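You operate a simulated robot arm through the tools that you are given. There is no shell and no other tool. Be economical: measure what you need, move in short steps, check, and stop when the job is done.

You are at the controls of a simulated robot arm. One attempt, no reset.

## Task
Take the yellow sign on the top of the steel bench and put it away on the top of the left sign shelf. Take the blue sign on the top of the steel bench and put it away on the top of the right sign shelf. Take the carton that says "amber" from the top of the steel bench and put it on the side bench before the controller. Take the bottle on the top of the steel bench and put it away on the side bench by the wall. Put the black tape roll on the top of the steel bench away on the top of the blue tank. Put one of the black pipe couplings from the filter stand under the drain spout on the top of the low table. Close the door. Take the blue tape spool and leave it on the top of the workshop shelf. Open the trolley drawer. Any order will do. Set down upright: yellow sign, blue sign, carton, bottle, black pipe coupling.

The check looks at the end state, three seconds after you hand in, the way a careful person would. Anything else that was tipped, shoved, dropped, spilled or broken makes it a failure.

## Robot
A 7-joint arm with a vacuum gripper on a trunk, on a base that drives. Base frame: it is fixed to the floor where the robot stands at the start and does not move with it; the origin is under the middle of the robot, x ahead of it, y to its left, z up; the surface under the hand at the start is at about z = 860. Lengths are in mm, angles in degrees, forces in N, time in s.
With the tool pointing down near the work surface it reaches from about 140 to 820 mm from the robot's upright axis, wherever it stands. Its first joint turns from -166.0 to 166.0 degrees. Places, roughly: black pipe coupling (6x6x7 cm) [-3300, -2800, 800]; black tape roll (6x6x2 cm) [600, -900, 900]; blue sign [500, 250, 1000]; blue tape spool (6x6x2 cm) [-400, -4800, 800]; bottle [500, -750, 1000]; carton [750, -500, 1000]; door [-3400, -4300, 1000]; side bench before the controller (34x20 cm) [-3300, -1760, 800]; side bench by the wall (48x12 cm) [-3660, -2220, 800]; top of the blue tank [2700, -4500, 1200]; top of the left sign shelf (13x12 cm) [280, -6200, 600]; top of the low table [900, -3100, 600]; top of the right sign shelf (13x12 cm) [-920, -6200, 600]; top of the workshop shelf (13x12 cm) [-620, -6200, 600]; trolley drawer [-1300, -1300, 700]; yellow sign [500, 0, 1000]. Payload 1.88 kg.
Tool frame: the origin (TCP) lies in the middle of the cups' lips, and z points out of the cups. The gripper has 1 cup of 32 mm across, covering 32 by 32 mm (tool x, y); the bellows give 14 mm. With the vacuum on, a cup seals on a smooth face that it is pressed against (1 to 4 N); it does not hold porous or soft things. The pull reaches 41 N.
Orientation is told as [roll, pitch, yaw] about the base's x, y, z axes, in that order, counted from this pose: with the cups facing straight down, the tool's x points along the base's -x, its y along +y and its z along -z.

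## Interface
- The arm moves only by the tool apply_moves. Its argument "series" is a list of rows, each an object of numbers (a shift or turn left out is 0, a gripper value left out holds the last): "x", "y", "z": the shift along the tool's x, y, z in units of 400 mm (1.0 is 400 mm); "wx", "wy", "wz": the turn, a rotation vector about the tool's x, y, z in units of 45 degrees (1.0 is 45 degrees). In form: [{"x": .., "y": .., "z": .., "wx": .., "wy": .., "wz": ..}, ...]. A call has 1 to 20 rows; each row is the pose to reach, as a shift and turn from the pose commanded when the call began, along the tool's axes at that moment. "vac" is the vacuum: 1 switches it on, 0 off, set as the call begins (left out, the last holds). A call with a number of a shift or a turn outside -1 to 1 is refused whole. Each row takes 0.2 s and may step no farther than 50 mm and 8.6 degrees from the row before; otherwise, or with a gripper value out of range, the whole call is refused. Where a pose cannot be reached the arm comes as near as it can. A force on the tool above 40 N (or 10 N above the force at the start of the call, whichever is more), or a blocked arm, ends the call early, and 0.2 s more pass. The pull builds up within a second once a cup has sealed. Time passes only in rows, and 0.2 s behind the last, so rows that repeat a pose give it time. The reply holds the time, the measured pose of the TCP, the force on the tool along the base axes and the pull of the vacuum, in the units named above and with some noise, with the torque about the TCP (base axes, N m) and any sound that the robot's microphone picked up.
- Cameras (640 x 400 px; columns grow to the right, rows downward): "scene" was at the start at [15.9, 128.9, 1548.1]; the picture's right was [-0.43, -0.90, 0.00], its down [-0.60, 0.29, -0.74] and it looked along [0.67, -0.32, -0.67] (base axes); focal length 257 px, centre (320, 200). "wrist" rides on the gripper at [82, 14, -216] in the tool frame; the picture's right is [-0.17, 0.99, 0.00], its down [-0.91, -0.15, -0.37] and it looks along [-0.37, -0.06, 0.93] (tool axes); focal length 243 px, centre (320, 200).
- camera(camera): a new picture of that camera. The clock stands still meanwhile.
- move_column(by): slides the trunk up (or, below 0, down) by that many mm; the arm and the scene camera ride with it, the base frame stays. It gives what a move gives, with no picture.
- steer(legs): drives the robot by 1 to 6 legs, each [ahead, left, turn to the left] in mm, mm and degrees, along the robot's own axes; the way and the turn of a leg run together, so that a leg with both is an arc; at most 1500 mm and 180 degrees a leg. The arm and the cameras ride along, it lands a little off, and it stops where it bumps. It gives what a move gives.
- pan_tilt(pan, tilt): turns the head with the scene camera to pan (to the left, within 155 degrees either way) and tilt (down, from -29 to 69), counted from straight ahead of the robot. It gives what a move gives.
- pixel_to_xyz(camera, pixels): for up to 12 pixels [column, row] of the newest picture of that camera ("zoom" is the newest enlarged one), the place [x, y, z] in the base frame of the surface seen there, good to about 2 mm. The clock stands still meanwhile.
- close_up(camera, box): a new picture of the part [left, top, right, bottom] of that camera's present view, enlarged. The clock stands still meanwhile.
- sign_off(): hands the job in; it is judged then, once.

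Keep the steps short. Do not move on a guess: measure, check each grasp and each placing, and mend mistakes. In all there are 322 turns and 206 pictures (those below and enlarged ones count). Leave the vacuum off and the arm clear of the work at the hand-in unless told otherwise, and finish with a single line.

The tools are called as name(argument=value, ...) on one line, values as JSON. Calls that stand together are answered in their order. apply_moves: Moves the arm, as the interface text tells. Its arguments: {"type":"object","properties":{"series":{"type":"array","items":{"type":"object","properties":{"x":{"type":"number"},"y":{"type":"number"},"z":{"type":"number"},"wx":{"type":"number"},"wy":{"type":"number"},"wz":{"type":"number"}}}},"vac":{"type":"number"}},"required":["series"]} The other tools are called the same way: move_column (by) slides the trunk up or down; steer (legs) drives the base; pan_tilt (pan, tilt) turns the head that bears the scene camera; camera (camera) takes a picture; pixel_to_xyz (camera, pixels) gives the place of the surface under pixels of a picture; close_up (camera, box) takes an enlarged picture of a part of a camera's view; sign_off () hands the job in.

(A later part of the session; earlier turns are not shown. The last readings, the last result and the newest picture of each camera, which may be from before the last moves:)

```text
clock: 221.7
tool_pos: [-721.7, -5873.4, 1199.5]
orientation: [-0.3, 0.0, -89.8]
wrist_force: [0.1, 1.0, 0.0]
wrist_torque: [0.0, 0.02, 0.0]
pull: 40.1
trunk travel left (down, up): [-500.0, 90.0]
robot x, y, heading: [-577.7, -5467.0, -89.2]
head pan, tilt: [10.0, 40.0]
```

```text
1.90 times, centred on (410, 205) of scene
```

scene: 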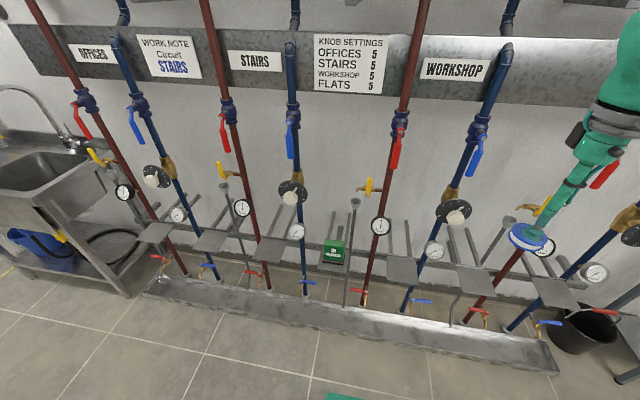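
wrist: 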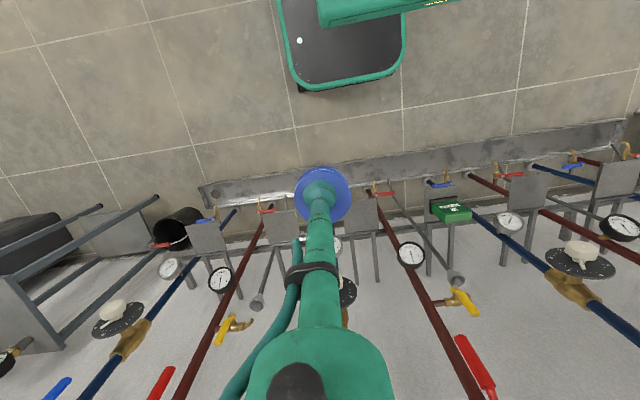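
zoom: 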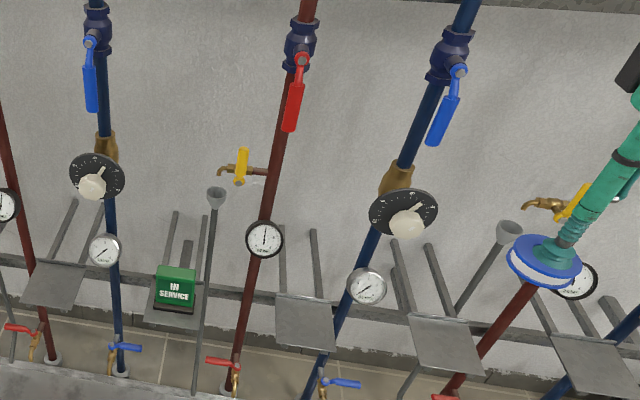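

Corridor between dial (x≈-690) and red pipe gauge (x≈-530) suffices. Lower trunk and line up at x=-612 before moving in.

move_column(by=-280)

apply_moves(series=[{"y": 0.1}, {"y": 0.2}, {"y": 0.275}, {"x": -0.1, "y": 0.275}, {"x": -0.2, "y": 0.275}, {"x": -0.3, "y": 0.275}, {"x": -0.4, "y": 0.275}, {"x": -0.4, "y": 0.275}])

camera(camera="scene")

camera(camera="wrist")

```text
clock: 224.6
tool_pos: [-721.5, -5873.1, 919.0]
orientation: [-0.3, -0.1, -89.6]
wrist_force: [0.1, -0.2, -0.8]
wrist_torque: [0.01, -0.02, -0.01]
pull: 40.8
trunk travel left (down, up): [-220.0, 370.0]
robot x, y, heading: [-579.9, -5469.3, -89.6]
head pan, tilt: [10.0, 40.0]
```

```text
clock: 226.3
tool_pos: [-609.7, -6032.4, 917.0]
orientation: [-0.4, -0.1, -89.9]
wrist_force: [0.2, -0.1, 0.0]
wrist_torque: [0.01, 0.02, 0.02]
pull: 41.1
trunk travel left (down, up): [-220.0, 370.0]
robot x, y, heading: [-583.1, -5467.2, -89.5]
head pan, tilt: [10.0, 40.0]
```

```text
142 pictures are left
```

scene: 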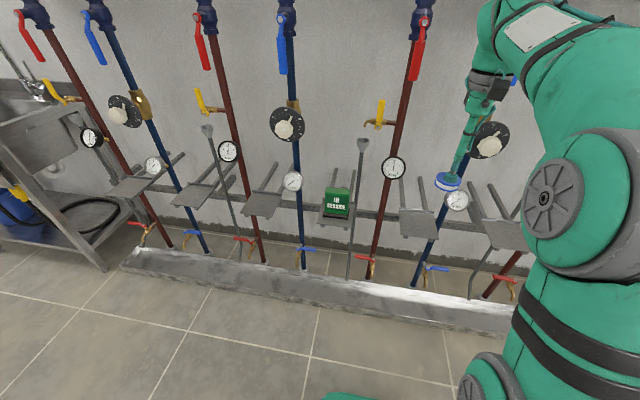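

```text
141 pictures are left
```

wrist: 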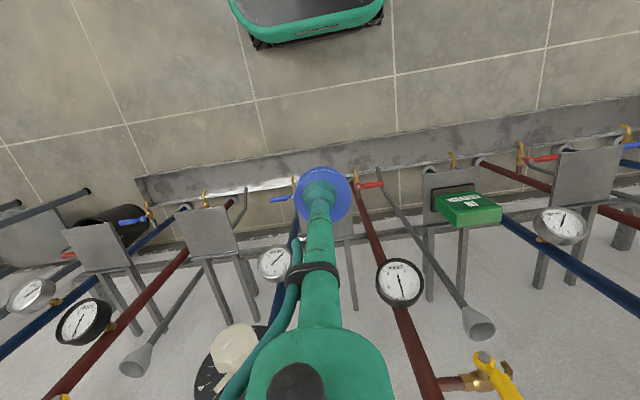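

apply_moves(series=[{"z": 0.1}, {"z": 0.2}, {"z": 0.3}, {"x": -0.1, "z": 0.35}, {"x": -0.2, "z": 0.38}, {"x": -0.3, "z": 0.4}, {"x": -0.395, "z": 0.42}, {"x": -0.395, "z": 0.5}, {"x": -0.395, "z": 0.6}, {"x": -0.395, "z": 0.66}, {"x": -0.395, "z": 0.66}])

camera(camera="scene")

camera(camera="wrist")

```text
clock: 228.8
tool_pos: [-611.6, -6192.4, 655.1]
orientation: [-0.4, 0.0, -89.8]
wrist_force: [0.7, 0.7, 0.0]
wrist_torque: [-0.03, -0.02, 0.01]
pull: 40.5
trunk travel left (down, up): [-220.0, 370.0]
robot x, y, heading: [-577.6, -5465.1, -89.3]
head pan, tilt: [10.0, 40.0]
```

```text
140 pictures are left
```

scene: 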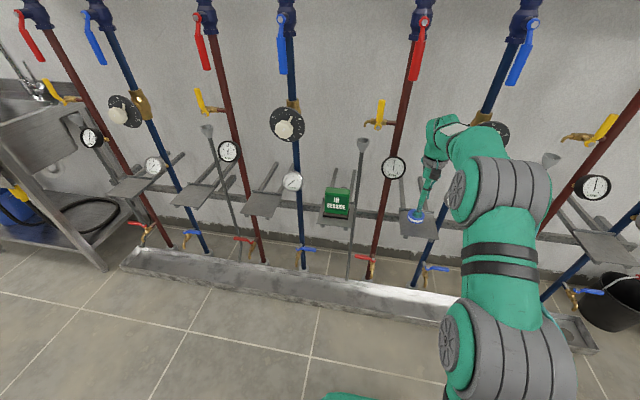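

```text
139 pictures are left
```

wrist: 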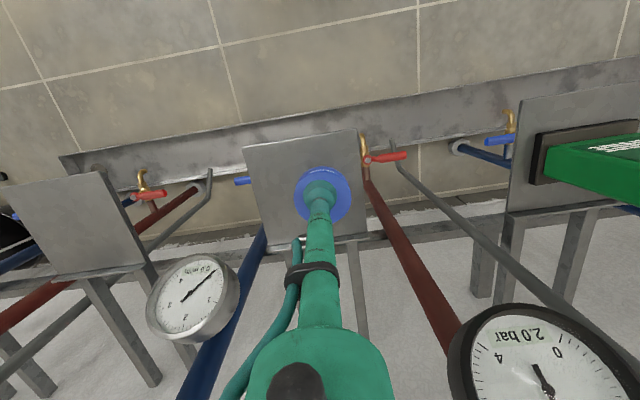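

Spool is well over the workshop shelf. Lower to contact.

apply_moves(series=[{"z": 0.05}, {"z": 0.072}, {"z": 0.08}, {"z": 0.083}, {"z": 0.083}])

```text
clock: 229.9
tool_pos: [-611.5, -6193.0, 620.6]
orientation: [-0.4, 0.0, -89.7]
wrist_force: [0.1, -0.4, -0.6]
wrist_torque: [0.0, 0.0, 0.01]
pull: 40.6
trunk travel left (down, up): [-220.0, 370.0]
robot x, y, heading: [-581.7, -5467.3, -89.5]
head pan, tilt: [10.0, 40.0]
```

apply_moves(series=[{"z": 0.006}, {"z": 0.012}, {"z": 0.012}])

```text
clock: 230.8
tool_pos: [-612.1, -6192.6, 617.7]
orientation: [-0.3, -0.1, -89.7]
wrist_force: [3.3, 1.4, 14.6]
wrist_torque: [0.0, -0.1, 0.03]
pull: 40.5
trunk travel left (down, up): [-220.0, 370.0]
robot x, y, heading: [-578.9, -5472.6, -89.2]
head pan, tilt: [10.0, 40.0]
```

Contact. Release, rise, and check.

apply_moves(series=[{"z": -0.006}, {"z": -0.006}, {"z": -0.006}, {"z": -0.006}, {"z": -0.02}, {"z": -0.06}, {"z": -0.12}, {"z": -0.2}], vac=0)

camera(camera="wrist")

```text
clock: 232.6
tool_pos: [-612.9, -6193.1, 698.7]
orientation: [-0.3, 0.0, -89.7]
wrist_force: [1.1, -0.5, 0.4]
wrist_torque: [0.01, 0.01, 0.07]
pull: 0.0
trunk travel left (down, up): [-220.0, 370.0]
robot x, y, heading: [-579.4, -5470.6, -89.7]
head pan, tilt: [10.0, 40.0]
```

```text
138 pictures are left
```

wrist: 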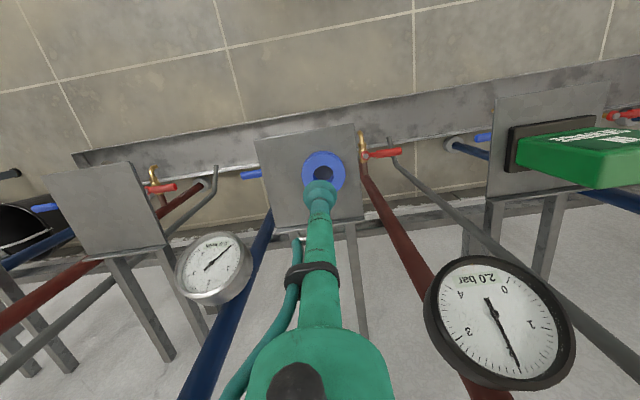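

Spool placed. Retract, raise the trunk, and drive back to the bench.

apply_moves(series=[{"z": -0.1}, {"x": 0.05, "z": -0.2}, {"x": 0.13, "z": -0.28}, {"x": 0.23, "z": -0.34}, {"x": 0.34, "z": -0.38}, {"x": 0.45, "z": -0.42}, {"x": 0.56, "z": -0.46}, {"x": 0.67, "z": -0.5}, {"x": 0.78, "z": -0.5}])

move_column(by=280)

steer(legs=[[0, 1050, -0.5], [-1300, 0, 0], [0, -500, 0]])

```text
clock: 234.6
tool_pos: [-611.9, -5881.0, 896.9]
orientation: [-0.3, 0.1, -89.6]
wrist_force: [-0.3, -0.5, -0.1]
wrist_torque: [0.06, -0.02, -0.01]
pull: 0.1
trunk travel left (down, up): [-220.0, 370.0]
robot x, y, heading: [-577.5, -5468.2, -89.6]
head pan, tilt: [10.0, 40.0]
```

```text
clock: 237.4
tool_pos: [-611.0, -5882.1, 1176.7]
orientation: [-0.3, 0.1, -89.6]
wrist_force: [0.5, 0.3, 0.0]
wrist_torque: [-0.01, 0.01, 0.03]
pull: 0.1
trunk travel left (down, up): [-500.0, 90.0]
robot x, y, heading: [-578.0, -5465.0, -89.6]
head pan, tilt: [10.0, 40.0]
```

```text
clock: 251.5
tool_pos: [-62.6, -4554.2, 1177.7]
orientation: [-0.4, 0.0, -91.1]
wrist_force: [-0.1, 0.1, -1.2]
wrist_torque: [-0.01, 0.03, -0.02]
pull: 0.1
trunk travel left (down, up): [-500.0, 90.0]
robot x, y, heading: [-17.8, -4139.7, -90.8]
head pan, tilt: [10.0, 40.0]
```

steer(legs=[[0, 0, 0.8], [-1500, 0, 0], [-1500, 0, 0], [-1020, 0, 0]])

steer(legs=[[0, 0, 90]])

pan_tilt(pan=0, tilt=42)

camera(camera="scene")

```text
clock: 271.4
tool_pos: [42.7, -491.0, 1176.2]
orientation: [-0.3, 0.0, -92.6]
wrist_force: [-0.3, 0.2, -0.2]
wrist_torque: [0.0, -0.03, 0.0]
pull: 0.0
trunk travel left (down, up): [-500.0, 90.0]
robot x, y, heading: [97.5, -80.4, -92.4]
head pan, tilt: [10.0, 40.0]
```

```text
clock: 273.2
tool_pos: [164.7, -496.9, 1177.9]
orientation: [0.0, 0.0, -73.1]
wrist_force: [-0.1, -0.3, -1.0]
wrist_torque: [0.0, 0.0, 0.05]
pull: 0.1
trunk travel left (down, up): [-500.0, 90.0]
robot x, y, heading: [80.2, -86.9, -72.9]
head pan, tilt: [10.0, 40.0]
stopped in leg 1: the robot was blocked; the commanded pose is now the measured one
```

```text
clock: 273.9
tool_pos: [164.9, -496.7, 1175.8]
orientation: [0.3, 0.0, -72.9]
wrist_force: [-1.1, 0.1, -0.1]
wrist_torque: [0.0, 0.03, -0.03]
pull: 0.1
trunk travel left (down, up): [-500.0, 90.0]
robot x, y, heading: [85.2, -89.6, -72.6]
head pan, tilt: [0.0, 42.0]
```

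```text
137 pictures are left
```

scene: 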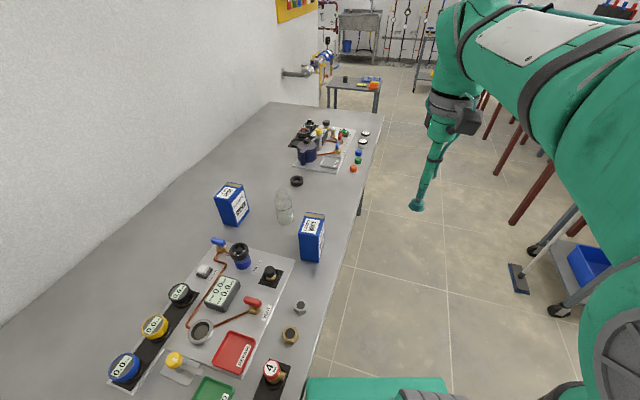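

The base corner bumped the bench while turning (I had drifted to x≈97). Items on the bench look undisturbed. Back away then finish the turn.

steer(legs=[[0, -150, 0], [0, 0, 73]])

camera(camera="scene")

camera(camera="wrist")

```text
clock: 278.4
tool_pos: [360.6, -161.9, 1177.9]
orientation: [-0.4, 0.0, 0.5]
wrist_force: [-0.3, -0.3, 0.4]
wrist_torque: [0.02, 0.0, -0.03]
pull: 0.0
trunk travel left (down, up): [-500.0, 90.0]
robot x, y, heading: [-52.8, -130.0, 0.9]
head pan, tilt: [0.0, 42.0]
```

```text
136 pictures are left
```

scene: 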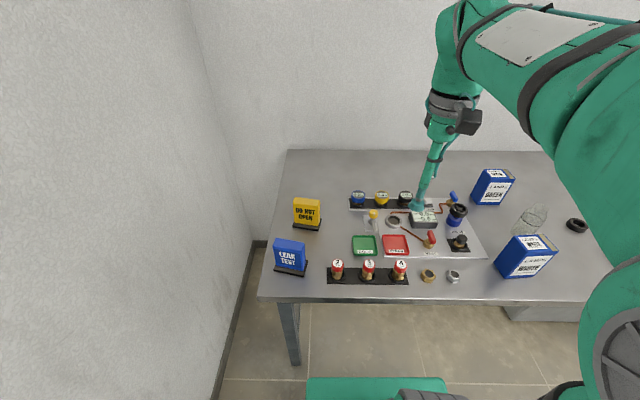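

```text
135 pictures are left
```

wrist: 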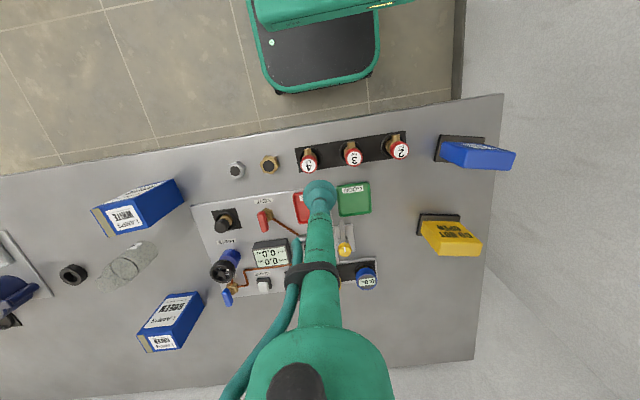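

close_up(camera="wrist", box=[400, 110, 540, 270])

pixel_to_xyz(camera="wrist", pixels=[[480, 244], [478, 255], [440, 252], [445, 243], [460, 249], [510, 155], [505, 166], [475, 164], [480, 152], [492, 159]])

```text
2.50 times, centred on (470, 190) of wrist
```

zoom: 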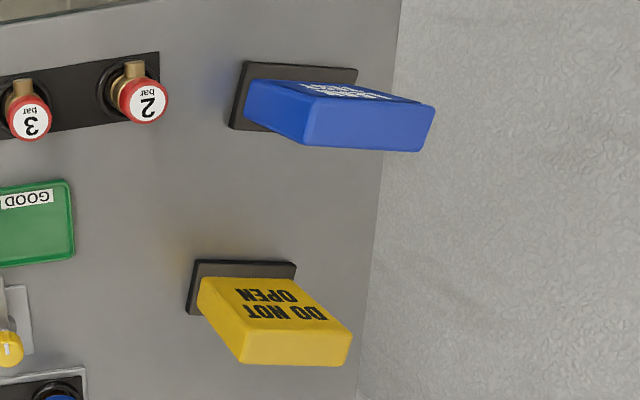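

```text
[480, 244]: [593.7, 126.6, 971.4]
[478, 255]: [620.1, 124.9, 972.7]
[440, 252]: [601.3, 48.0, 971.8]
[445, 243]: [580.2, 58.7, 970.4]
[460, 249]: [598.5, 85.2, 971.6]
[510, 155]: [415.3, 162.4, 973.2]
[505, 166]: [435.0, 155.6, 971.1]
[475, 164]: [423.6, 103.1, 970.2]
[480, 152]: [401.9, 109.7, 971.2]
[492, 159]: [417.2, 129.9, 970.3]
```

pixel_to_xyz(camera="zoom", pixels=[[300, 330], [300, 335], [298, 350], [297, 360], [296, 364], [243, 345], [349, 350], [370, 103], [372, 130], [370, 148], [310, 115], [428, 130]])

```text
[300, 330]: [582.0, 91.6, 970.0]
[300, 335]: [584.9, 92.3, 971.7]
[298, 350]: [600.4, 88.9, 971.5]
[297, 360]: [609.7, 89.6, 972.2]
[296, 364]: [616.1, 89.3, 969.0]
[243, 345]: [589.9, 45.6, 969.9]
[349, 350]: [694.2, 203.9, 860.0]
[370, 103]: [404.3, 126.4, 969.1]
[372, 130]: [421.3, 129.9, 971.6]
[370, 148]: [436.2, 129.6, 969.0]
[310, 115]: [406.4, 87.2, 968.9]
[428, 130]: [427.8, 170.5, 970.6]
```

apply_moves(series=[{"x": -0.075, "y": 0.077}, {"x": -0.15, "y": 0.154}, {"x": -0.225, "y": 0.231}, {"x": -0.3, "y": 0.309}, {"x": -0.376, "y": 0.386}, {"x": -0.451, "y": 0.463}, {"x": -0.526, "y": 0.54}, {"x": -0.601, "y": 0.617}, {"x": -0.601, "y": 0.617, "z": 0.12}, {"x": -0.601, "y": 0.617, "z": 0.24}, {"x": -0.601, "y": 0.617, "z": 0.36}, {"x": -0.601, "y": 0.617, "z": 0.43}, {"x": -0.601, "y": 0.617, "z": 0.43}])

close_up(camera="wrist", box=[240, 110, 400, 260])

```text
clock: 281.2
tool_pos: [600.2, 83.7, 1002.8]
orientation: [-0.4, 0.0, 0.4]
wrist_force: [-0.2, -0.6, -0.2]
wrist_torque: [-0.01, 0.0, 0.03]
pull: 0.1
trunk travel left (down, up): [-500.0, 90.0]
robot x, y, heading: [-56.8, -132.7, 0.7]
head pan, tilt: [0.0, 42.0]
```

```text
2.67 times, centred on (320, 185) of wrist
```

zoom: 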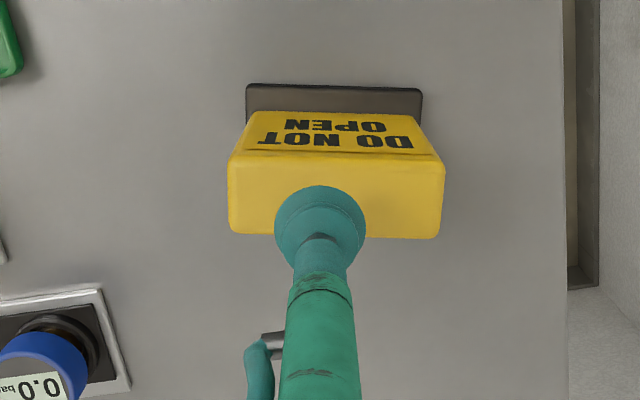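

pixel_to_xyz(camera="zoom", pixels=[[240, 160], [240, 190], [240, 225], [265, 155], [265, 232], [400, 165], [400, 200], [400, 235], [232, 195], [440, 200]])

```text
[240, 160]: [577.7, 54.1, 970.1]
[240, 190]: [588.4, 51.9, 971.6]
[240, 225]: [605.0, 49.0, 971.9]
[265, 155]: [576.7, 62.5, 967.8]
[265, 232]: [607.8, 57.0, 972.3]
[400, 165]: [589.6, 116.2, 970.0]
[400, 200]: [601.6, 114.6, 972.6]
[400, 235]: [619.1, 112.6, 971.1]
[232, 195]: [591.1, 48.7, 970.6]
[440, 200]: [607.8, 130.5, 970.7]
```

apply_moves(series=[{"y": 0.0125, "z": 0.04}, {"y": 0.0125, "z": 0.07}, {"y": 0.0125, "z": 0.082}, {"y": 0.0125, "z": 0.088}, {"y": 0.0125, "z": 0.088}, {"y": 0.0125, "z": 0.088}, {"y": 0.0125, "z": 0.088}, {"y": 0.0125, "z": 0.088}], vac=1)

```text
clock: 283.0
tool_pos: [598.8, 89.5, 969.7]
orientation: [-0.4, -0.2, 0.6]
wrist_force: [3.9, -3.8, 16.2]
wrist_torque: [0.11, 0.01, 0.06]
pull: 40.8
trunk travel left (down, up): [-500.0, 90.0]
robot x, y, heading: [-54.7, -130.4, 1.2]
head pan, tilt: [0.0, 42.0]
```

Sealed. Lift and retract.

apply_moves(series=[{"z": -0.03}, {"z": -0.1}, {"z": -0.2}, {"z": -0.3}, {"z": -0.42}, {"z": -0.52}, {"x": 0.075, "y": -0.07, "z": -0.54}, {"x": 0.15, "y": -0.14, "z": -0.56}, {"x": 0.225, "y": -0.21, "z": -0.58}, {"x": 0.3, "y": -0.28, "z": -0.6}, {"x": 0.375, "y": -0.35, "z": -0.6}, {"x": 0.45, "y": -0.42, "z": -0.6}, {"x": 0.52, "y": -0.49, "z": -0.6}, {"x": 0.55, "y": -0.56, "z": -0.6}, {"x": 0.55, "y": -0.56, "z": -0.6}])

camera(camera="scene")

```text
clock: 286.2
tool_pos: [381.4, -131.8, 1210.7]
orientation: [-0.3, 0.0, 0.5]
wrist_force: [0.8, -1.3, -2.3]
wrist_torque: [0.03, 0.02, 0.0]
pull: 40.6
trunk travel left (down, up): [-500.0, 90.0]
robot x, y, heading: [-56.6, -129.0, 0.9]
head pan, tilt: [0.0, 42.0]
```

```text
132 pictures are left
```

scene: 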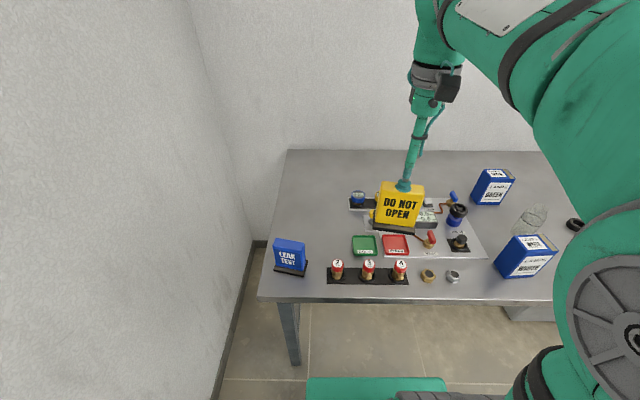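

Yellow sign held. Drive to the left sign shelf.

steer(legs=[[-70, 0, 0], [0, 0, -91], [1500, 0, 0], [1500, 0, 0]])

```text
clock: 305.2
tool_pos: [-258.9, -3561.3, 1210.1]
orientation: [-0.3, 0.0, -94.3]
wrist_force: [-0.6, 0.2, -1.5]
wrist_torque: [0.02, -0.01, 0.03]
pull: 40.8
trunk travel left (down, up): [-500.0, 90.0]
robot x, y, heading: [-222.2, -3124.2, -93.7]
head pan, tilt: [0.0, 42.0]
```

steer(legs=[[0, 0, 3.9], [950, 0, 0], [0, 720, 0]])

```text
clock: 314.1
tool_pos: [480.9, -4505.0, 1211.0]
orientation: [-0.3, 0.0, -91.2]
wrist_force: [0.3, -0.5, -1.9]
wrist_torque: [0.01, 0.0, 0.01]
pull: 40.4
trunk travel left (down, up): [-500.0, 90.0]
robot x, y, heading: [494.4, -4070.2, -90.6]
head pan, tilt: [0.0, 42.0]
```

steer(legs=[[1380, 0, 0.6], [0, -210, 0]])

pan_tilt(pan=10, tilt=40)

camera(camera="scene")

```text
clock: 322.3
tool_pos: [251.8, -5901.5, 1210.5]
orientation: [-0.3, 0.0, -91.2]
wrist_force: [-0.3, 0.5, -2.1]
wrist_torque: [0.01, 0.01, 0.01]
pull: 40.6
trunk travel left (down, up): [-500.0, 90.0]
robot x, y, heading: [267.3, -5464.9, -90.9]
head pan, tilt: [0.0, 42.0]
```

```text
clock: 323.0
tool_pos: [252.0, -5901.6, 1209.8]
orientation: [-0.4, 0.1, -91.4]
wrist_force: [-0.3, 0.3, -1.7]
wrist_torque: [-0.03, 0.03, 0.03]
pull: 40.7
trunk travel left (down, up): [-500.0, 90.0]
robot x, y, heading: [263.7, -5464.6, -91.0]
head pan, tilt: [10.0, 40.0]
```

```text
131 pictures are left
```

scene: 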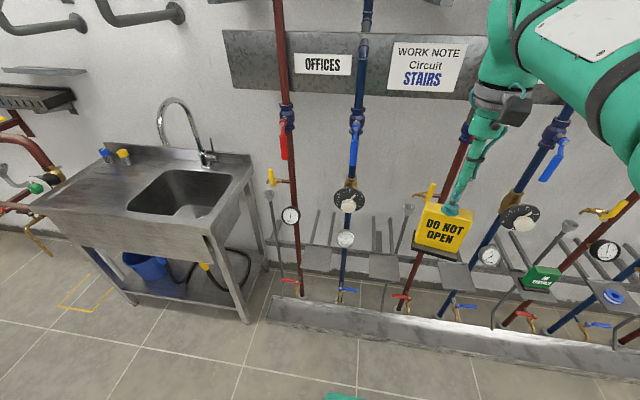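

close_up(camera="scene", box=[310, 150, 470, 300])

pixel_to_xyz(camera="zoom", pixels=[[160, 260], [235, 265], [165, 320], [230, 325], [195, 290], [130, 130], [95, 130], [160, 120], [260, 150], [320, 110], [95, 240], [270, 270]])

```text
2.67 times, centred on (390, 225) of scene
```

zoom: 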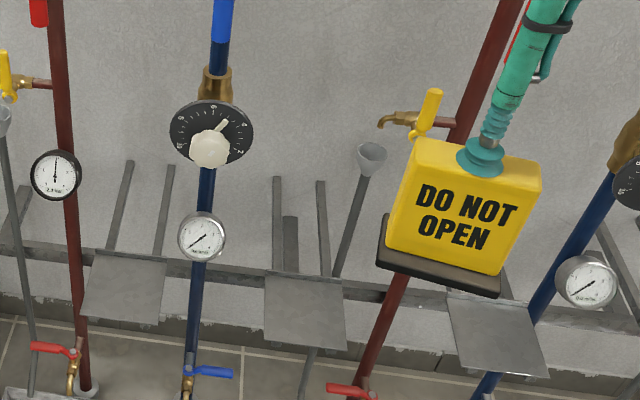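

```text
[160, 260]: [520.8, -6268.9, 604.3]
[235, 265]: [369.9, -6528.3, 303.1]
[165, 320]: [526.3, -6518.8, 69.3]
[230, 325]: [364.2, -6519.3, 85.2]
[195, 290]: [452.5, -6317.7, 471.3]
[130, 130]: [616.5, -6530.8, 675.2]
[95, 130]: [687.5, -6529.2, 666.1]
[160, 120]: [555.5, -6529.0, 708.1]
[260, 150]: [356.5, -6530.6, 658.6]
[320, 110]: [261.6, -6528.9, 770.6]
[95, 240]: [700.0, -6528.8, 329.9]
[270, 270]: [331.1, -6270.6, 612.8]
```

pixel_to_xyz(camera="zoom", pixels=[[267, 280], [338, 282], [268, 342], [342, 346], [305, 310], [210, 150], [180, 130], [250, 135], [205, 235], [372, 150], [395, 300], [430, 110]])

```text
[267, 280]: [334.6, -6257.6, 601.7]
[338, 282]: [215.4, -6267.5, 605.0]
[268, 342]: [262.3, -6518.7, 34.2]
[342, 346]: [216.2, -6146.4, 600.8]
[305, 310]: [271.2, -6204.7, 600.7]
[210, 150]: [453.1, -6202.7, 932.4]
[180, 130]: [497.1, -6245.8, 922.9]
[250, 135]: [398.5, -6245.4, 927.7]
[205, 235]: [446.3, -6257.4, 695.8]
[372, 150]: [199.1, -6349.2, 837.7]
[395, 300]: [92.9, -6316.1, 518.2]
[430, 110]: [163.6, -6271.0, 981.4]
```

Shelf top: x 210–338, y -6140–-6270, z 601. Lower trunk, square the sign (12.5°), and move in toward (272,-6200).

move_column(by=-280)

apply_moves(series=[{"x": -0.05, "y": 0.02, "wz": -0.1}, {"x": -0.1, "y": 0.04, "wz": -0.2}, {"x": -0.2, "y": 0.065, "wz": -0.28}, {"x": -0.3, "y": 0.065, "wz": -0.28}, {"x": -0.4, "y": 0.065, "wz": -0.28}, {"x": -0.4, "y": 0.065, "wz": -0.28}])

camera(camera="scene")

camera(camera="wrist")

```text
clock: 325.8
tool_pos: [251.5, -5902.3, 929.5]
orientation: [-0.3, 0.0, -91.4]
wrist_force: [1.3, -0.1, -1.4]
wrist_torque: [-0.01, -0.01, 0.01]
pull: 40.9
trunk travel left (down, up): [-220.0, 370.0]
robot x, y, heading: [269.3, -5469.4, -91.2]
head pan, tilt: [10.0, 40.0]
```

```text
clock: 327.2
tool_pos: [276.7, -6063.9, 928.8]
orientation: [-0.3, 0.1, -78.6]
wrist_force: [0.0, 0.1, -2.1]
wrist_torque: [0.01, 0.01, -0.02]
pull: 40.8
trunk travel left (down, up): [-220.0, 370.0]
robot x, y, heading: [264.1, -5465.7, -90.8]
head pan, tilt: [10.0, 40.0]
```

```text
129 pictures are left
```

scene: 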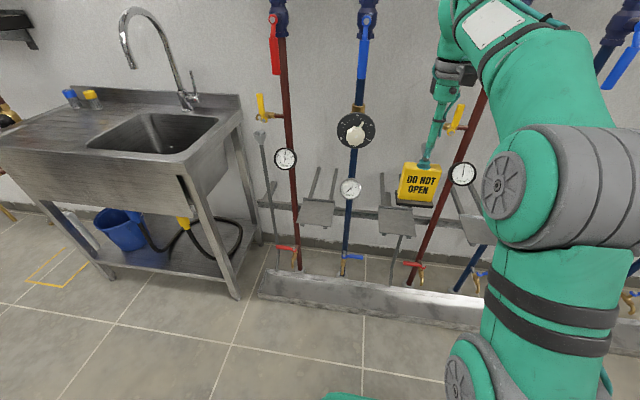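

```text
128 pictures are left
```

wrist: 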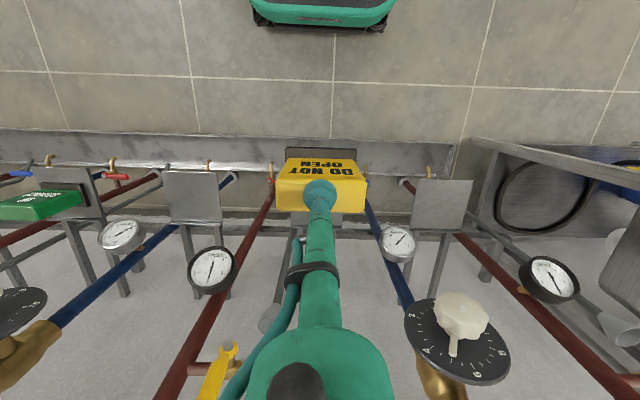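

apply_moves(series=[{"z": 0.1}, {"z": 0.2}, {"z": 0.3}, {"x": -0.084, "y": -0.02, "z": 0.36}, {"x": -0.168, "y": -0.04, "z": 0.4}, {"x": -0.252, "y": -0.06, "z": 0.42}, {"x": -0.336, "y": -0.08, "z": 0.44}, {"x": -0.336, "y": -0.08, "z": 0.49}, {"x": -0.336, "y": -0.08, "z": 0.49}])

camera(camera="wrist")

close_up(camera="scene", box=[320, 60, 520, 260])

```text
clock: 329.2
tool_pos: [265.6, -6198.0, 732.7]
orientation: [-0.3, 0.0, -78.7]
wrist_force: [0.3, 0.4, -1.3]
wrist_torque: [0.03, 0.01, 0.01]
pull: 40.8
trunk travel left (down, up): [-220.0, 370.0]
robot x, y, heading: [264.7, -5467.7, -90.8]
head pan, tilt: [10.0, 40.0]
```

```text
127 pictures are left
```

wrist: 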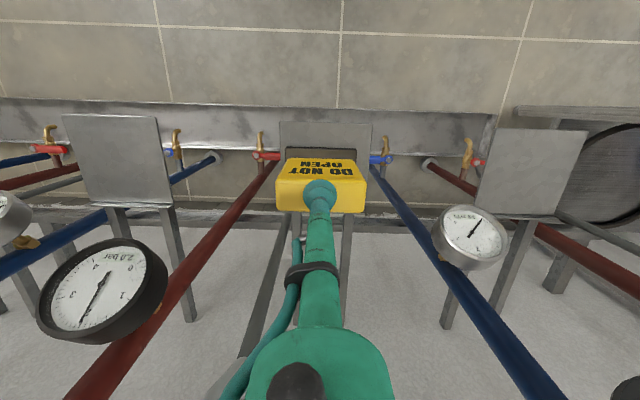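

```text
2.00 times, centred on (420, 160) of scene
```

zoom: 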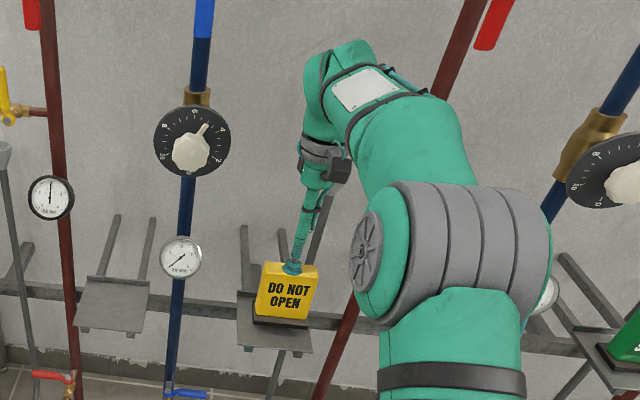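

apply_moves(series=[{"y": 0.012, "z": 0.03}, {"y": 0.012, "z": 0.045}, {"y": 0.012, "z": 0.052}, {"y": 0.012, "z": 0.056}, {"y": 0.012, "z": 0.056}])

```text
clock: 330.4
tool_pos: [272.8, -6198.6, 711.3]
orientation: [-0.4, -0.1, -78.8]
wrist_force: [-1.9, 0.3, 5.3]
wrist_torque: [0.07, -0.16, 0.0]
pull: 40.6
trunk travel left (down, up): [-220.0, 370.0]
robot x, y, heading: [264.9, -5467.6, -90.8]
head pan, tilt: [10.0, 40.0]
```

Contact (force went from -2 to +5 N). A touch more, then release and rise.

apply_moves(series=[{"z": 0.004}, {"z": 0.004}, {"z": 0.004}, {"z": 0.004}, {"z": 0.004}, {"z": -0.005}, {"z": -0.03}, {"z": -0.1}, {"z": -0.18}], vac=0)

camera(camera="wrist")

close_up(camera="scene", box=[320, 60, 520, 260])

```text
clock: 332.4
tool_pos: [275.0, -6199.1, 783.3]
orientation: [-0.3, 0.0, -78.5]
wrist_force: [0.1, 0.3, -1.0]
wrist_torque: [0.0, -0.01, 0.0]
pull: 0.0
trunk travel left (down, up): [-220.0, 370.0]
robot x, y, heading: [260.2, -5464.7, -90.8]
head pan, tilt: [10.0, 40.0]
```

```text
125 pictures are left
```

wrist: 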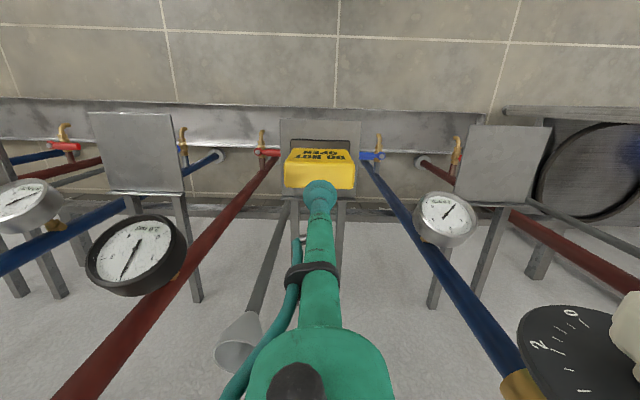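

```text
2.00 times, centred on (420, 160) of scene
```

zoom: 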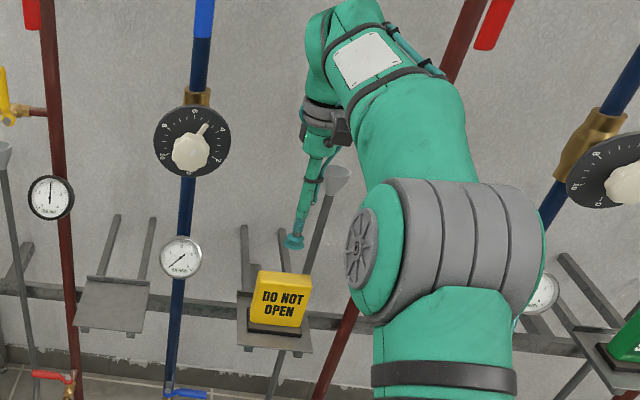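

Yellow sign placed. Retract and return to the bench.

apply_moves(series=[{"z": -0.1}, {"x": 0.05, "y": 0.01, "z": -0.2}, {"x": 0.13, "y": 0.025, "z": -0.28}, {"x": 0.23, "y": 0.045, "z": -0.34}, {"x": 0.34, "y": 0.065, "z": -0.36}, {"x": 0.45, "y": 0.09, "z": -0.36}, {"x": 0.56, "y": 0.11, "z": -0.36, "wz": 0.1}, {"x": 0.67, "y": 0.13, "z": -0.36, "wz": 0.2}, {"x": 0.75, "y": 0.15, "z": -0.36, "wz": 0.27}])

move_column(by=280)

steer(legs=[[0, 220, 1], [-1300, 0, 0], [0, -530, 0]])

```text
clock: 334.4
tool_pos: [272.3, -5893.7, 927.7]
orientation: [-0.3, -0.1, -90.9]
wrist_force: [-0.2, 0.0, 0.1]
wrist_torque: [0.09, -0.02, 0.03]
pull: 0.1
trunk travel left (down, up): [-220.0, 370.0]
robot x, y, heading: [266.4, -5463.4, -90.8]
head pan, tilt: [10.0, 40.0]
```

```text
clock: 337.2
tool_pos: [272.5, -5893.2, 1207.9]
orientation: [-0.3, 0.0, -90.8]
wrist_force: [0.1, -0.5, -0.4]
wrist_torque: [-0.02, 0.01, -0.01]
pull: 0.1
trunk travel left (down, up): [-500.0, 90.0]
robot x, y, heading: [264.8, -5469.0, -90.9]
head pan, tilt: [10.0, 40.0]
```

```text
clock: 347.6
tool_pos: [-52.7, -4663.4, 1206.3]
orientation: [-0.3, 0.1, -87.5]
wrist_force: [0.3, -0.6, -0.2]
wrist_torque: [0.0, 0.03, 0.0]
pull: 0.0
trunk travel left (down, up): [-500.0, 90.0]
robot x, y, heading: [-83.6, -4239.0, -87.3]
head pan, tilt: [10.0, 40.0]
```

steer(legs=[[0, 0, -2.7], [-1500, 0, 0], [-1500, 0, 0]])

```text
clock: 362.5
tool_pos: [-132.9, -1661.8, 1206.6]
orientation: [-0.3, 0.1, -88.5]
wrist_force: [-0.5, 0.2, -0.8]
wrist_torque: [0.03, -0.03, 0.01]
pull: 0.1
trunk travel left (down, up): [-500.0, 90.0]
robot x, y, heading: [-159.1, -1235.1, -88.8]
head pan, tilt: [10.0, 40.0]
```

steer(legs=[[-1100, 0, -1], [0, 0, 90], [80, 0, 0]])

camera(camera="wrist")

```text
clock: 372.5
tool_pos: [330.1, -129.4, 1207.3]
orientation: [-0.3, 0.0, 3.6]
wrist_force: [0.3, -0.8, -0.3]
wrist_torque: [0.03, 0.0, 0.04]
pull: 0.1
trunk travel left (down, up): [-500.0, 90.0]
robot x, y, heading: [-92.3, -165.6, 3.5]
head pan, tilt: [10.0, 40.0]
```

```text
123 pictures are left
```

wrist: 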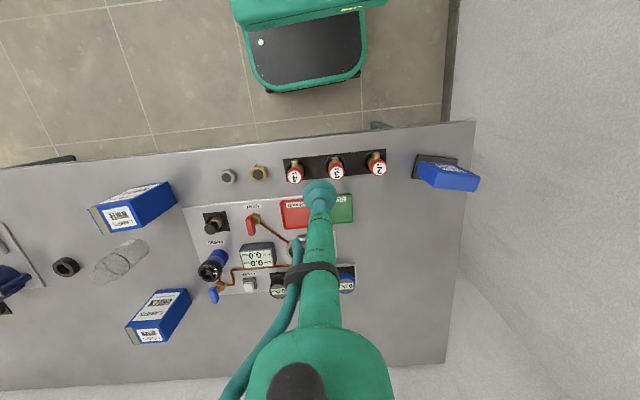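

apply_moves(series=[{"x": -0.043, "y": 0.105}, {"x": -0.087, "y": 0.21}, {"x": -0.13, "y": 0.315}, {"x": -0.173, "y": 0.42}, {"x": -0.217, "y": 0.525}, {"x": -0.26, "y": 0.63}, {"x": -0.26, "y": 0.63, "z": 0.12}, {"x": -0.26, "y": 0.63, "z": 0.24}, {"x": -0.26, "y": 0.63, "z": 0.36}, {"x": -0.26, "y": 0.63, "z": 0.46}, {"x": -0.26, "y": 0.63, "z": 0.51}, {"x": -0.26, "y": 0.63, "z": 0.51}])

close_up(camera="wrist", box=[240, 110, 400, 260])

pixel_to_xyz(camera="zoom", pixels=[[250, 160], [250, 190], [250, 225], [400, 165], [400, 200], [400, 225], [232, 195], [440, 200], [380, 150], [260, 240]])

```text
clock: 375.1
tool_pos: [419.1, 129.4, 1002.4]
orientation: [-0.3, 0.0, 3.5]
wrist_force: [-0.6, 0.3, 0.2]
wrist_torque: [0.0, 0.01, -0.03]
pull: 0.1
trunk travel left (down, up): [-500.0, 90.0]
robot x, y, heading: [-95.8, -167.7, 3.6]
head pan, tilt: [10.0, 40.0]
```

```text
2.67 times, centred on (320, 185) of wrist
```

zoom: 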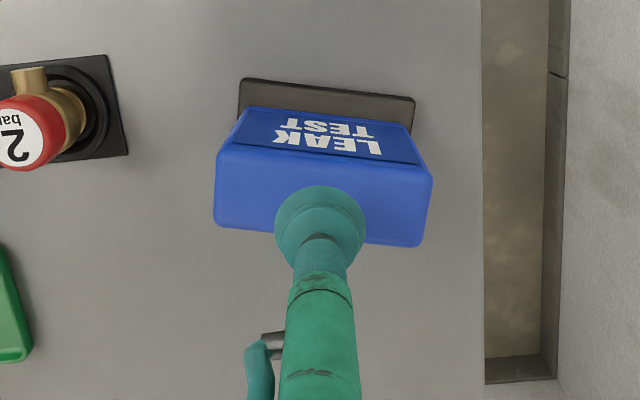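

```text
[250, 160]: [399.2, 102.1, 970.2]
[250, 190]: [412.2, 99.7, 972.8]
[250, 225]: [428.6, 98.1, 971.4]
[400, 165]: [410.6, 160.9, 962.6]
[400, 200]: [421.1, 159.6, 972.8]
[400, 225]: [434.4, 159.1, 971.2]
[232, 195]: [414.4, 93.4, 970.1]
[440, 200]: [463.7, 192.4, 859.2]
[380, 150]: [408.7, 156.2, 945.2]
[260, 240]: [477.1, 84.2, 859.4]
```

Aligned. Descend with vacuum.

apply_moves(series=[{"z": 0.04}, {"z": 0.07}, {"z": 0.082}, {"z": 0.088}, {"z": 0.088}, {"z": 0.088}, {"z": 0.088}, {"z": 0.088}], vac=1)

```text
clock: 376.9
tool_pos: [420.0, 128.5, 969.9]
orientation: [-0.3, 0.0, 3.5]
wrist_force: [3.5, 1.8, 20.9]
wrist_torque: [0.15, 0.07, -0.03]
pull: 41.6
trunk travel left (down, up): [-500.0, 90.0]
robot x, y, heading: [-94.5, -170.4, 3.5]
head pan, tilt: [10.0, 40.0]
```

apply_moves(series=[{"z": -0.03}, {"z": -0.1}, {"z": -0.2}, {"z": -0.3}, {"z": -0.42}, {"z": -0.54}, {"z": -0.6}, {"x": 0.043, "y": -0.105, "z": -0.6}, {"x": 0.087, "y": -0.21, "z": -0.6}, {"x": 0.13, "y": -0.315, "z": -0.6}, {"x": 0.173, "y": -0.42, "z": -0.6}, {"x": 0.2, "y": -0.525, "z": -0.6}, {"x": 0.22, "y": -0.63, "z": -0.6}, {"x": 0.22, "y": -0.63, "z": -0.6}])

steer(legs=[[-60, 0, 0], [0, 0, -93.5], [1500, 0, 0], [1500, 0, 0]])

camera(camera="scene")

```text
clock: 379.9
tool_pos: [345.0, -126.5, 1210.5]
orientation: [-0.4, -0.1, 3.5]
wrist_force: [0.7, -0.6, -1.8]
wrist_torque: [0.04, -0.01, 0.03]
pull: 40.9
trunk travel left (down, up): [-500.0, 90.0]
robot x, y, heading: [-96.4, -166.1, 3.6]
head pan, tilt: [10.0, 40.0]
```

```text
clock: 399.1
tool_pos: [-296.5, -3636.1, 1209.5]
orientation: [-0.3, 0.0, -93.3]
wrist_force: [-0.5, -0.4, -0.7]
wrist_torque: [0.04, -0.01, 0.01]
pull: 41.1
trunk travel left (down, up): [-500.0, 90.0]
robot x, y, heading: [-281.0, -3194.9, -93.6]
head pan, tilt: [10.0, 40.0]
```

```text
121 pictures are left
```

scene: 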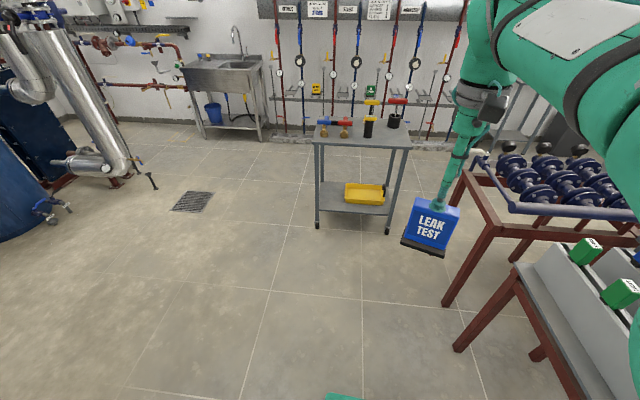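

steer(legs=[[0, 0, 3.6], [850, 0, 0], [0, 780, 0], [1400, 0, 0]])

```text
clock: 414.6
tool_pos: [460.9, -5904.3, 1208.7]
orientation: [-0.3, -0.1, -93.7]
wrist_force: [1.3, -0.1, -1.3]
wrist_torque: [0.02, -0.02, -0.03]
pull: 40.7
trunk travel left (down, up): [-500.0, 90.0]
robot x, y, heading: [476.4, -5459.3, -93.7]
head pan, tilt: [10.0, 40.0]
```

steer(legs=[[0, 0, 3.7], [0, -1380, 0]])

camera(camera="scene")

```text
clock: 421.8
tool_pos: [-871.7, -5910.3, 1209.0]
orientation: [-0.3, 0.0, -89.4]
wrist_force: [-0.6, -0.4, -1.6]
wrist_torque: [-0.01, -0.01, 0.0]
pull: 40.8
trunk travel left (down, up): [-500.0, 90.0]
robot x, y, heading: [-893.2, -5466.2, -89.3]
head pan, tilt: [10.0, 40.0]
```

```text
120 pictures are left
```

scene: 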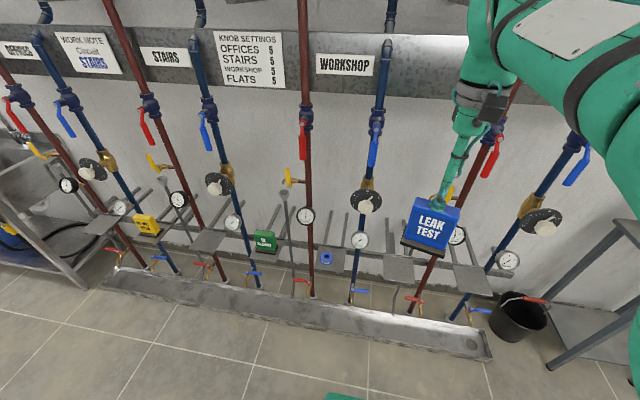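

move_column(by=-280)

apply_moves(series=[{"x": -0.05, "y": -0.05, "wz": -0.1}, {"x": -0.1, "y": -0.1, "wz": -0.2}, {"x": -0.2, "y": -0.135, "wz": -0.287}, {"x": -0.3, "y": -0.135, "wz": -0.287}, {"x": -0.39, "y": -0.135, "wz": -0.287}, {"x": -0.39, "y": -0.135, "wz": -0.287}])

camera(camera="wrist")

camera(camera="scene")

```text
clock: 424.7
tool_pos: [-871.8, -5910.0, 929.6]
orientation: [-0.3, -0.1, -89.5]
wrist_force: [-0.9, 0.0, -0.9]
wrist_torque: [-0.02, 0.0, 0.0]
pull: 40.8
trunk travel left (down, up): [-220.0, 370.0]
robot x, y, heading: [-889.4, -5467.0, -89.4]
head pan, tilt: [10.0, 40.0]
```

```text
clock: 426.1
tool_pos: [-923.2, -6068.0, 928.7]
orientation: [-0.3, 0.0, -76.5]
wrist_force: [0.8, 0.4, -1.6]
wrist_torque: [0.03, -0.02, -0.03]
pull: 41.1
trunk travel left (down, up): [-220.0, 370.0]
robot x, y, heading: [-889.2, -5464.1, -89.5]
head pan, tilt: [10.0, 40.0]
```

```text
119 pictures are left
```

wrist: 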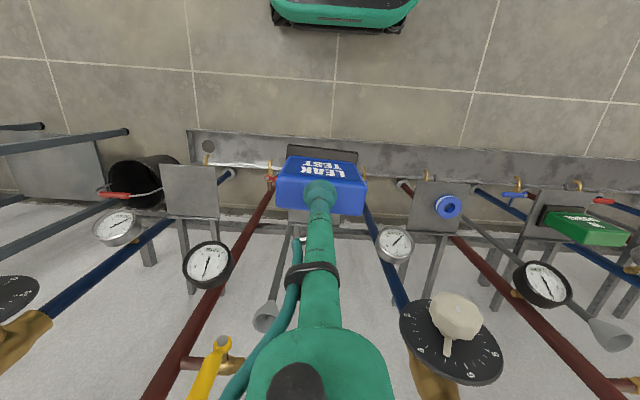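

```text
118 pictures are left
```

scene: 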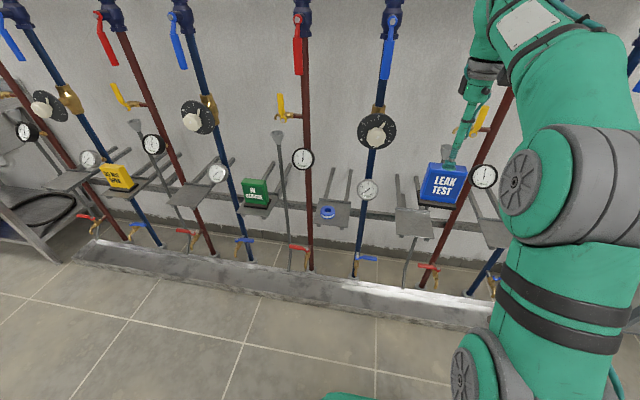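

pixel_to_xyz(camera="scene", pixels=[[413, 224], [398, 222], [429, 224], [399, 233], [430, 236], [398, 212], [388, 128], [480, 178]])

```text
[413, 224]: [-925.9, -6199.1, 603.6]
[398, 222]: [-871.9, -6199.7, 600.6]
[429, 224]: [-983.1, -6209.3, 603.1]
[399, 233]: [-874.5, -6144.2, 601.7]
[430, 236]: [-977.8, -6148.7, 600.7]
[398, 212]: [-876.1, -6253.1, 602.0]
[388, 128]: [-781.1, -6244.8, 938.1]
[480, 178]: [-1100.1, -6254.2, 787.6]
```

apply_moves(series=[{"z": 0.1}, {"z": 0.2}, {"z": 0.3}, {"x": -0.08, "y": -0.02, "z": 0.36}, {"x": -0.16, "y": -0.04, "z": 0.4}, {"x": -0.24, "y": -0.06, "z": 0.42}, {"x": -0.32, "y": -0.083, "z": 0.44}, {"x": -0.32, "y": -0.083, "z": 0.49}, {"x": -0.32, "y": -0.083, "z": 0.49}])

camera(camera="wrist")

```text
clock: 428.1
tool_pos: [-928.3, -6198.7, 732.1]
orientation: [-0.3, 0.2, -76.6]
wrist_force: [-0.2, 0.1, -1.4]
wrist_torque: [0.01, -0.01, -0.01]
pull: 40.8
trunk travel left (down, up): [-220.0, 370.0]
robot x, y, heading: [-888.9, -5467.7, -89.6]
head pan, tilt: [10.0, 40.0]
```

```text
117 pictures are left
```

wrist: 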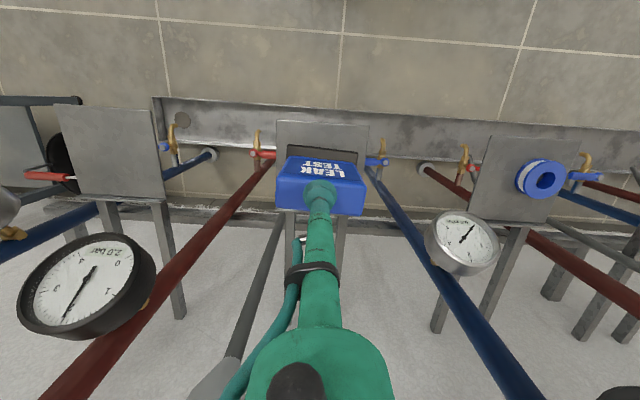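

apply_moves(series=[{"z": 0.03}, {"z": 0.045}, {"z": 0.052}, {"z": 0.056}, {"z": 0.056}])

```text
clock: 429.3
tool_pos: [-928.9, -6199.1, 712.3]
orientation: [-0.4, 0.0, -76.7]
wrist_force: [-0.3, 1.1, 6.3]
wrist_torque: [0.02, -0.08, -0.03]
pull: 41.1
trunk travel left (down, up): [-220.0, 370.0]
robot x, y, heading: [-889.4, -5468.2, -89.6]
head pan, tilt: [10.0, 40.0]
```

Contact, release and rise.

apply_moves(series=[{"z": 0.004}, {"z": 0.004}, {"z": 0.004}, {"z": 0.004}, {"z": 0.004}, {"z": -0.005}, {"z": -0.03}, {"z": -0.1}, {"z": -0.18}], vac=0)

camera(camera="wrist")

close_up(camera="scene", box=[320, 60, 520, 260])

```text
clock: 431.3
tool_pos: [-927.2, -6199.2, 785.3]
orientation: [-0.3, 0.2, -76.7]
wrist_force: [0.2, -0.4, -0.5]
wrist_torque: [0.0, 0.03, -0.02]
pull: 0.0
trunk travel left (down, up): [-220.0, 370.0]
robot x, y, heading: [-888.9, -5467.5, -89.5]
head pan, tilt: [10.0, 40.0]
```

```text
116 pictures are left
```

wrist: 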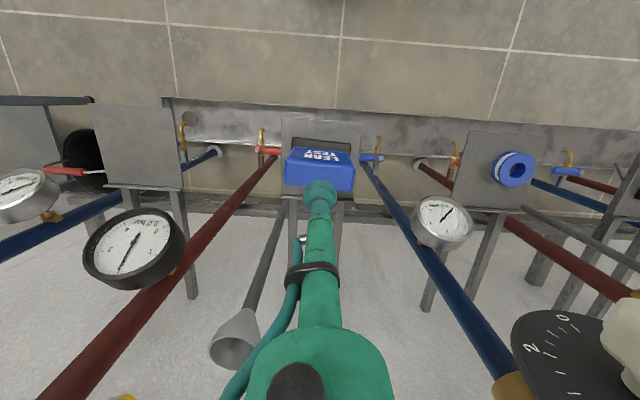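

```text
2.00 times, centred on (420, 160) of scene
```

zoom: 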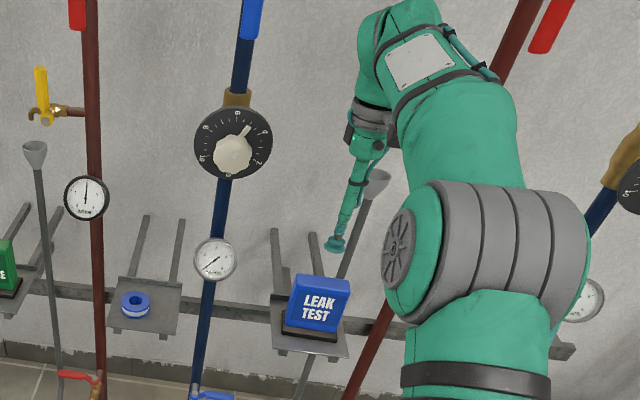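

Blue sign placed. Retract and drive back for the tape roll.

apply_moves(series=[{"z": -0.1}, {"x": 0.05, "y": 0.01, "z": -0.2}, {"x": 0.13, "y": 0.025, "z": -0.28}, {"x": 0.23, "y": 0.045, "z": -0.34}, {"x": 0.34, "y": 0.065, "z": -0.36}, {"x": 0.45, "y": 0.09, "z": -0.36}, {"x": 0.56, "y": 0.11, "z": -0.36, "wz": 0.1}, {"x": 0.67, "y": 0.13, "z": -0.36, "wz": 0.2}, {"x": 0.75, "y": 0.15, "z": -0.36, "wz": 0.29}])

move_column(by=280)

steer(legs=[[0, 1380, -0.5], [-1250, 0, 0]])

```text
clock: 433.3
tool_pos: [-938.4, -5894.3, 925.1]
orientation: [-0.3, 0.1, -89.6]
wrist_force: [-0.5, -1.5, 0.3]
wrist_torque: [0.04, -0.01, -0.01]
pull: 0.1
trunk travel left (down, up): [-220.0, 370.0]
robot x, y, heading: [-889.4, -5466.9, -89.5]
head pan, tilt: [10.0, 40.0]
```

```text
clock: 436.1
tool_pos: [-938.4, -5895.6, 1205.7]
orientation: [-0.3, 0.0, -89.7]
wrist_force: [-0.3, -0.7, -0.1]
wrist_torque: [-0.02, 0.01, 0.02]
pull: 0.0
trunk travel left (down, up): [-500.0, 90.0]
robot x, y, heading: [-891.6, -5465.3, -89.4]
head pan, tilt: [10.0, 40.0]
```

```text
clock: 448.7
tool_pos: [404.2, -4639.4, 1205.7]
orientation: [-0.3, 0.1, -89.9]
wrist_force: [-0.4, -0.1, -0.6]
wrist_torque: [0.03, -0.01, 0.0]
pull: 0.0
trunk travel left (down, up): [-500.0, 90.0]
robot x, y, heading: [456.1, -4209.7, -90.0]
head pan, tilt: [10.0, 40.0]
```

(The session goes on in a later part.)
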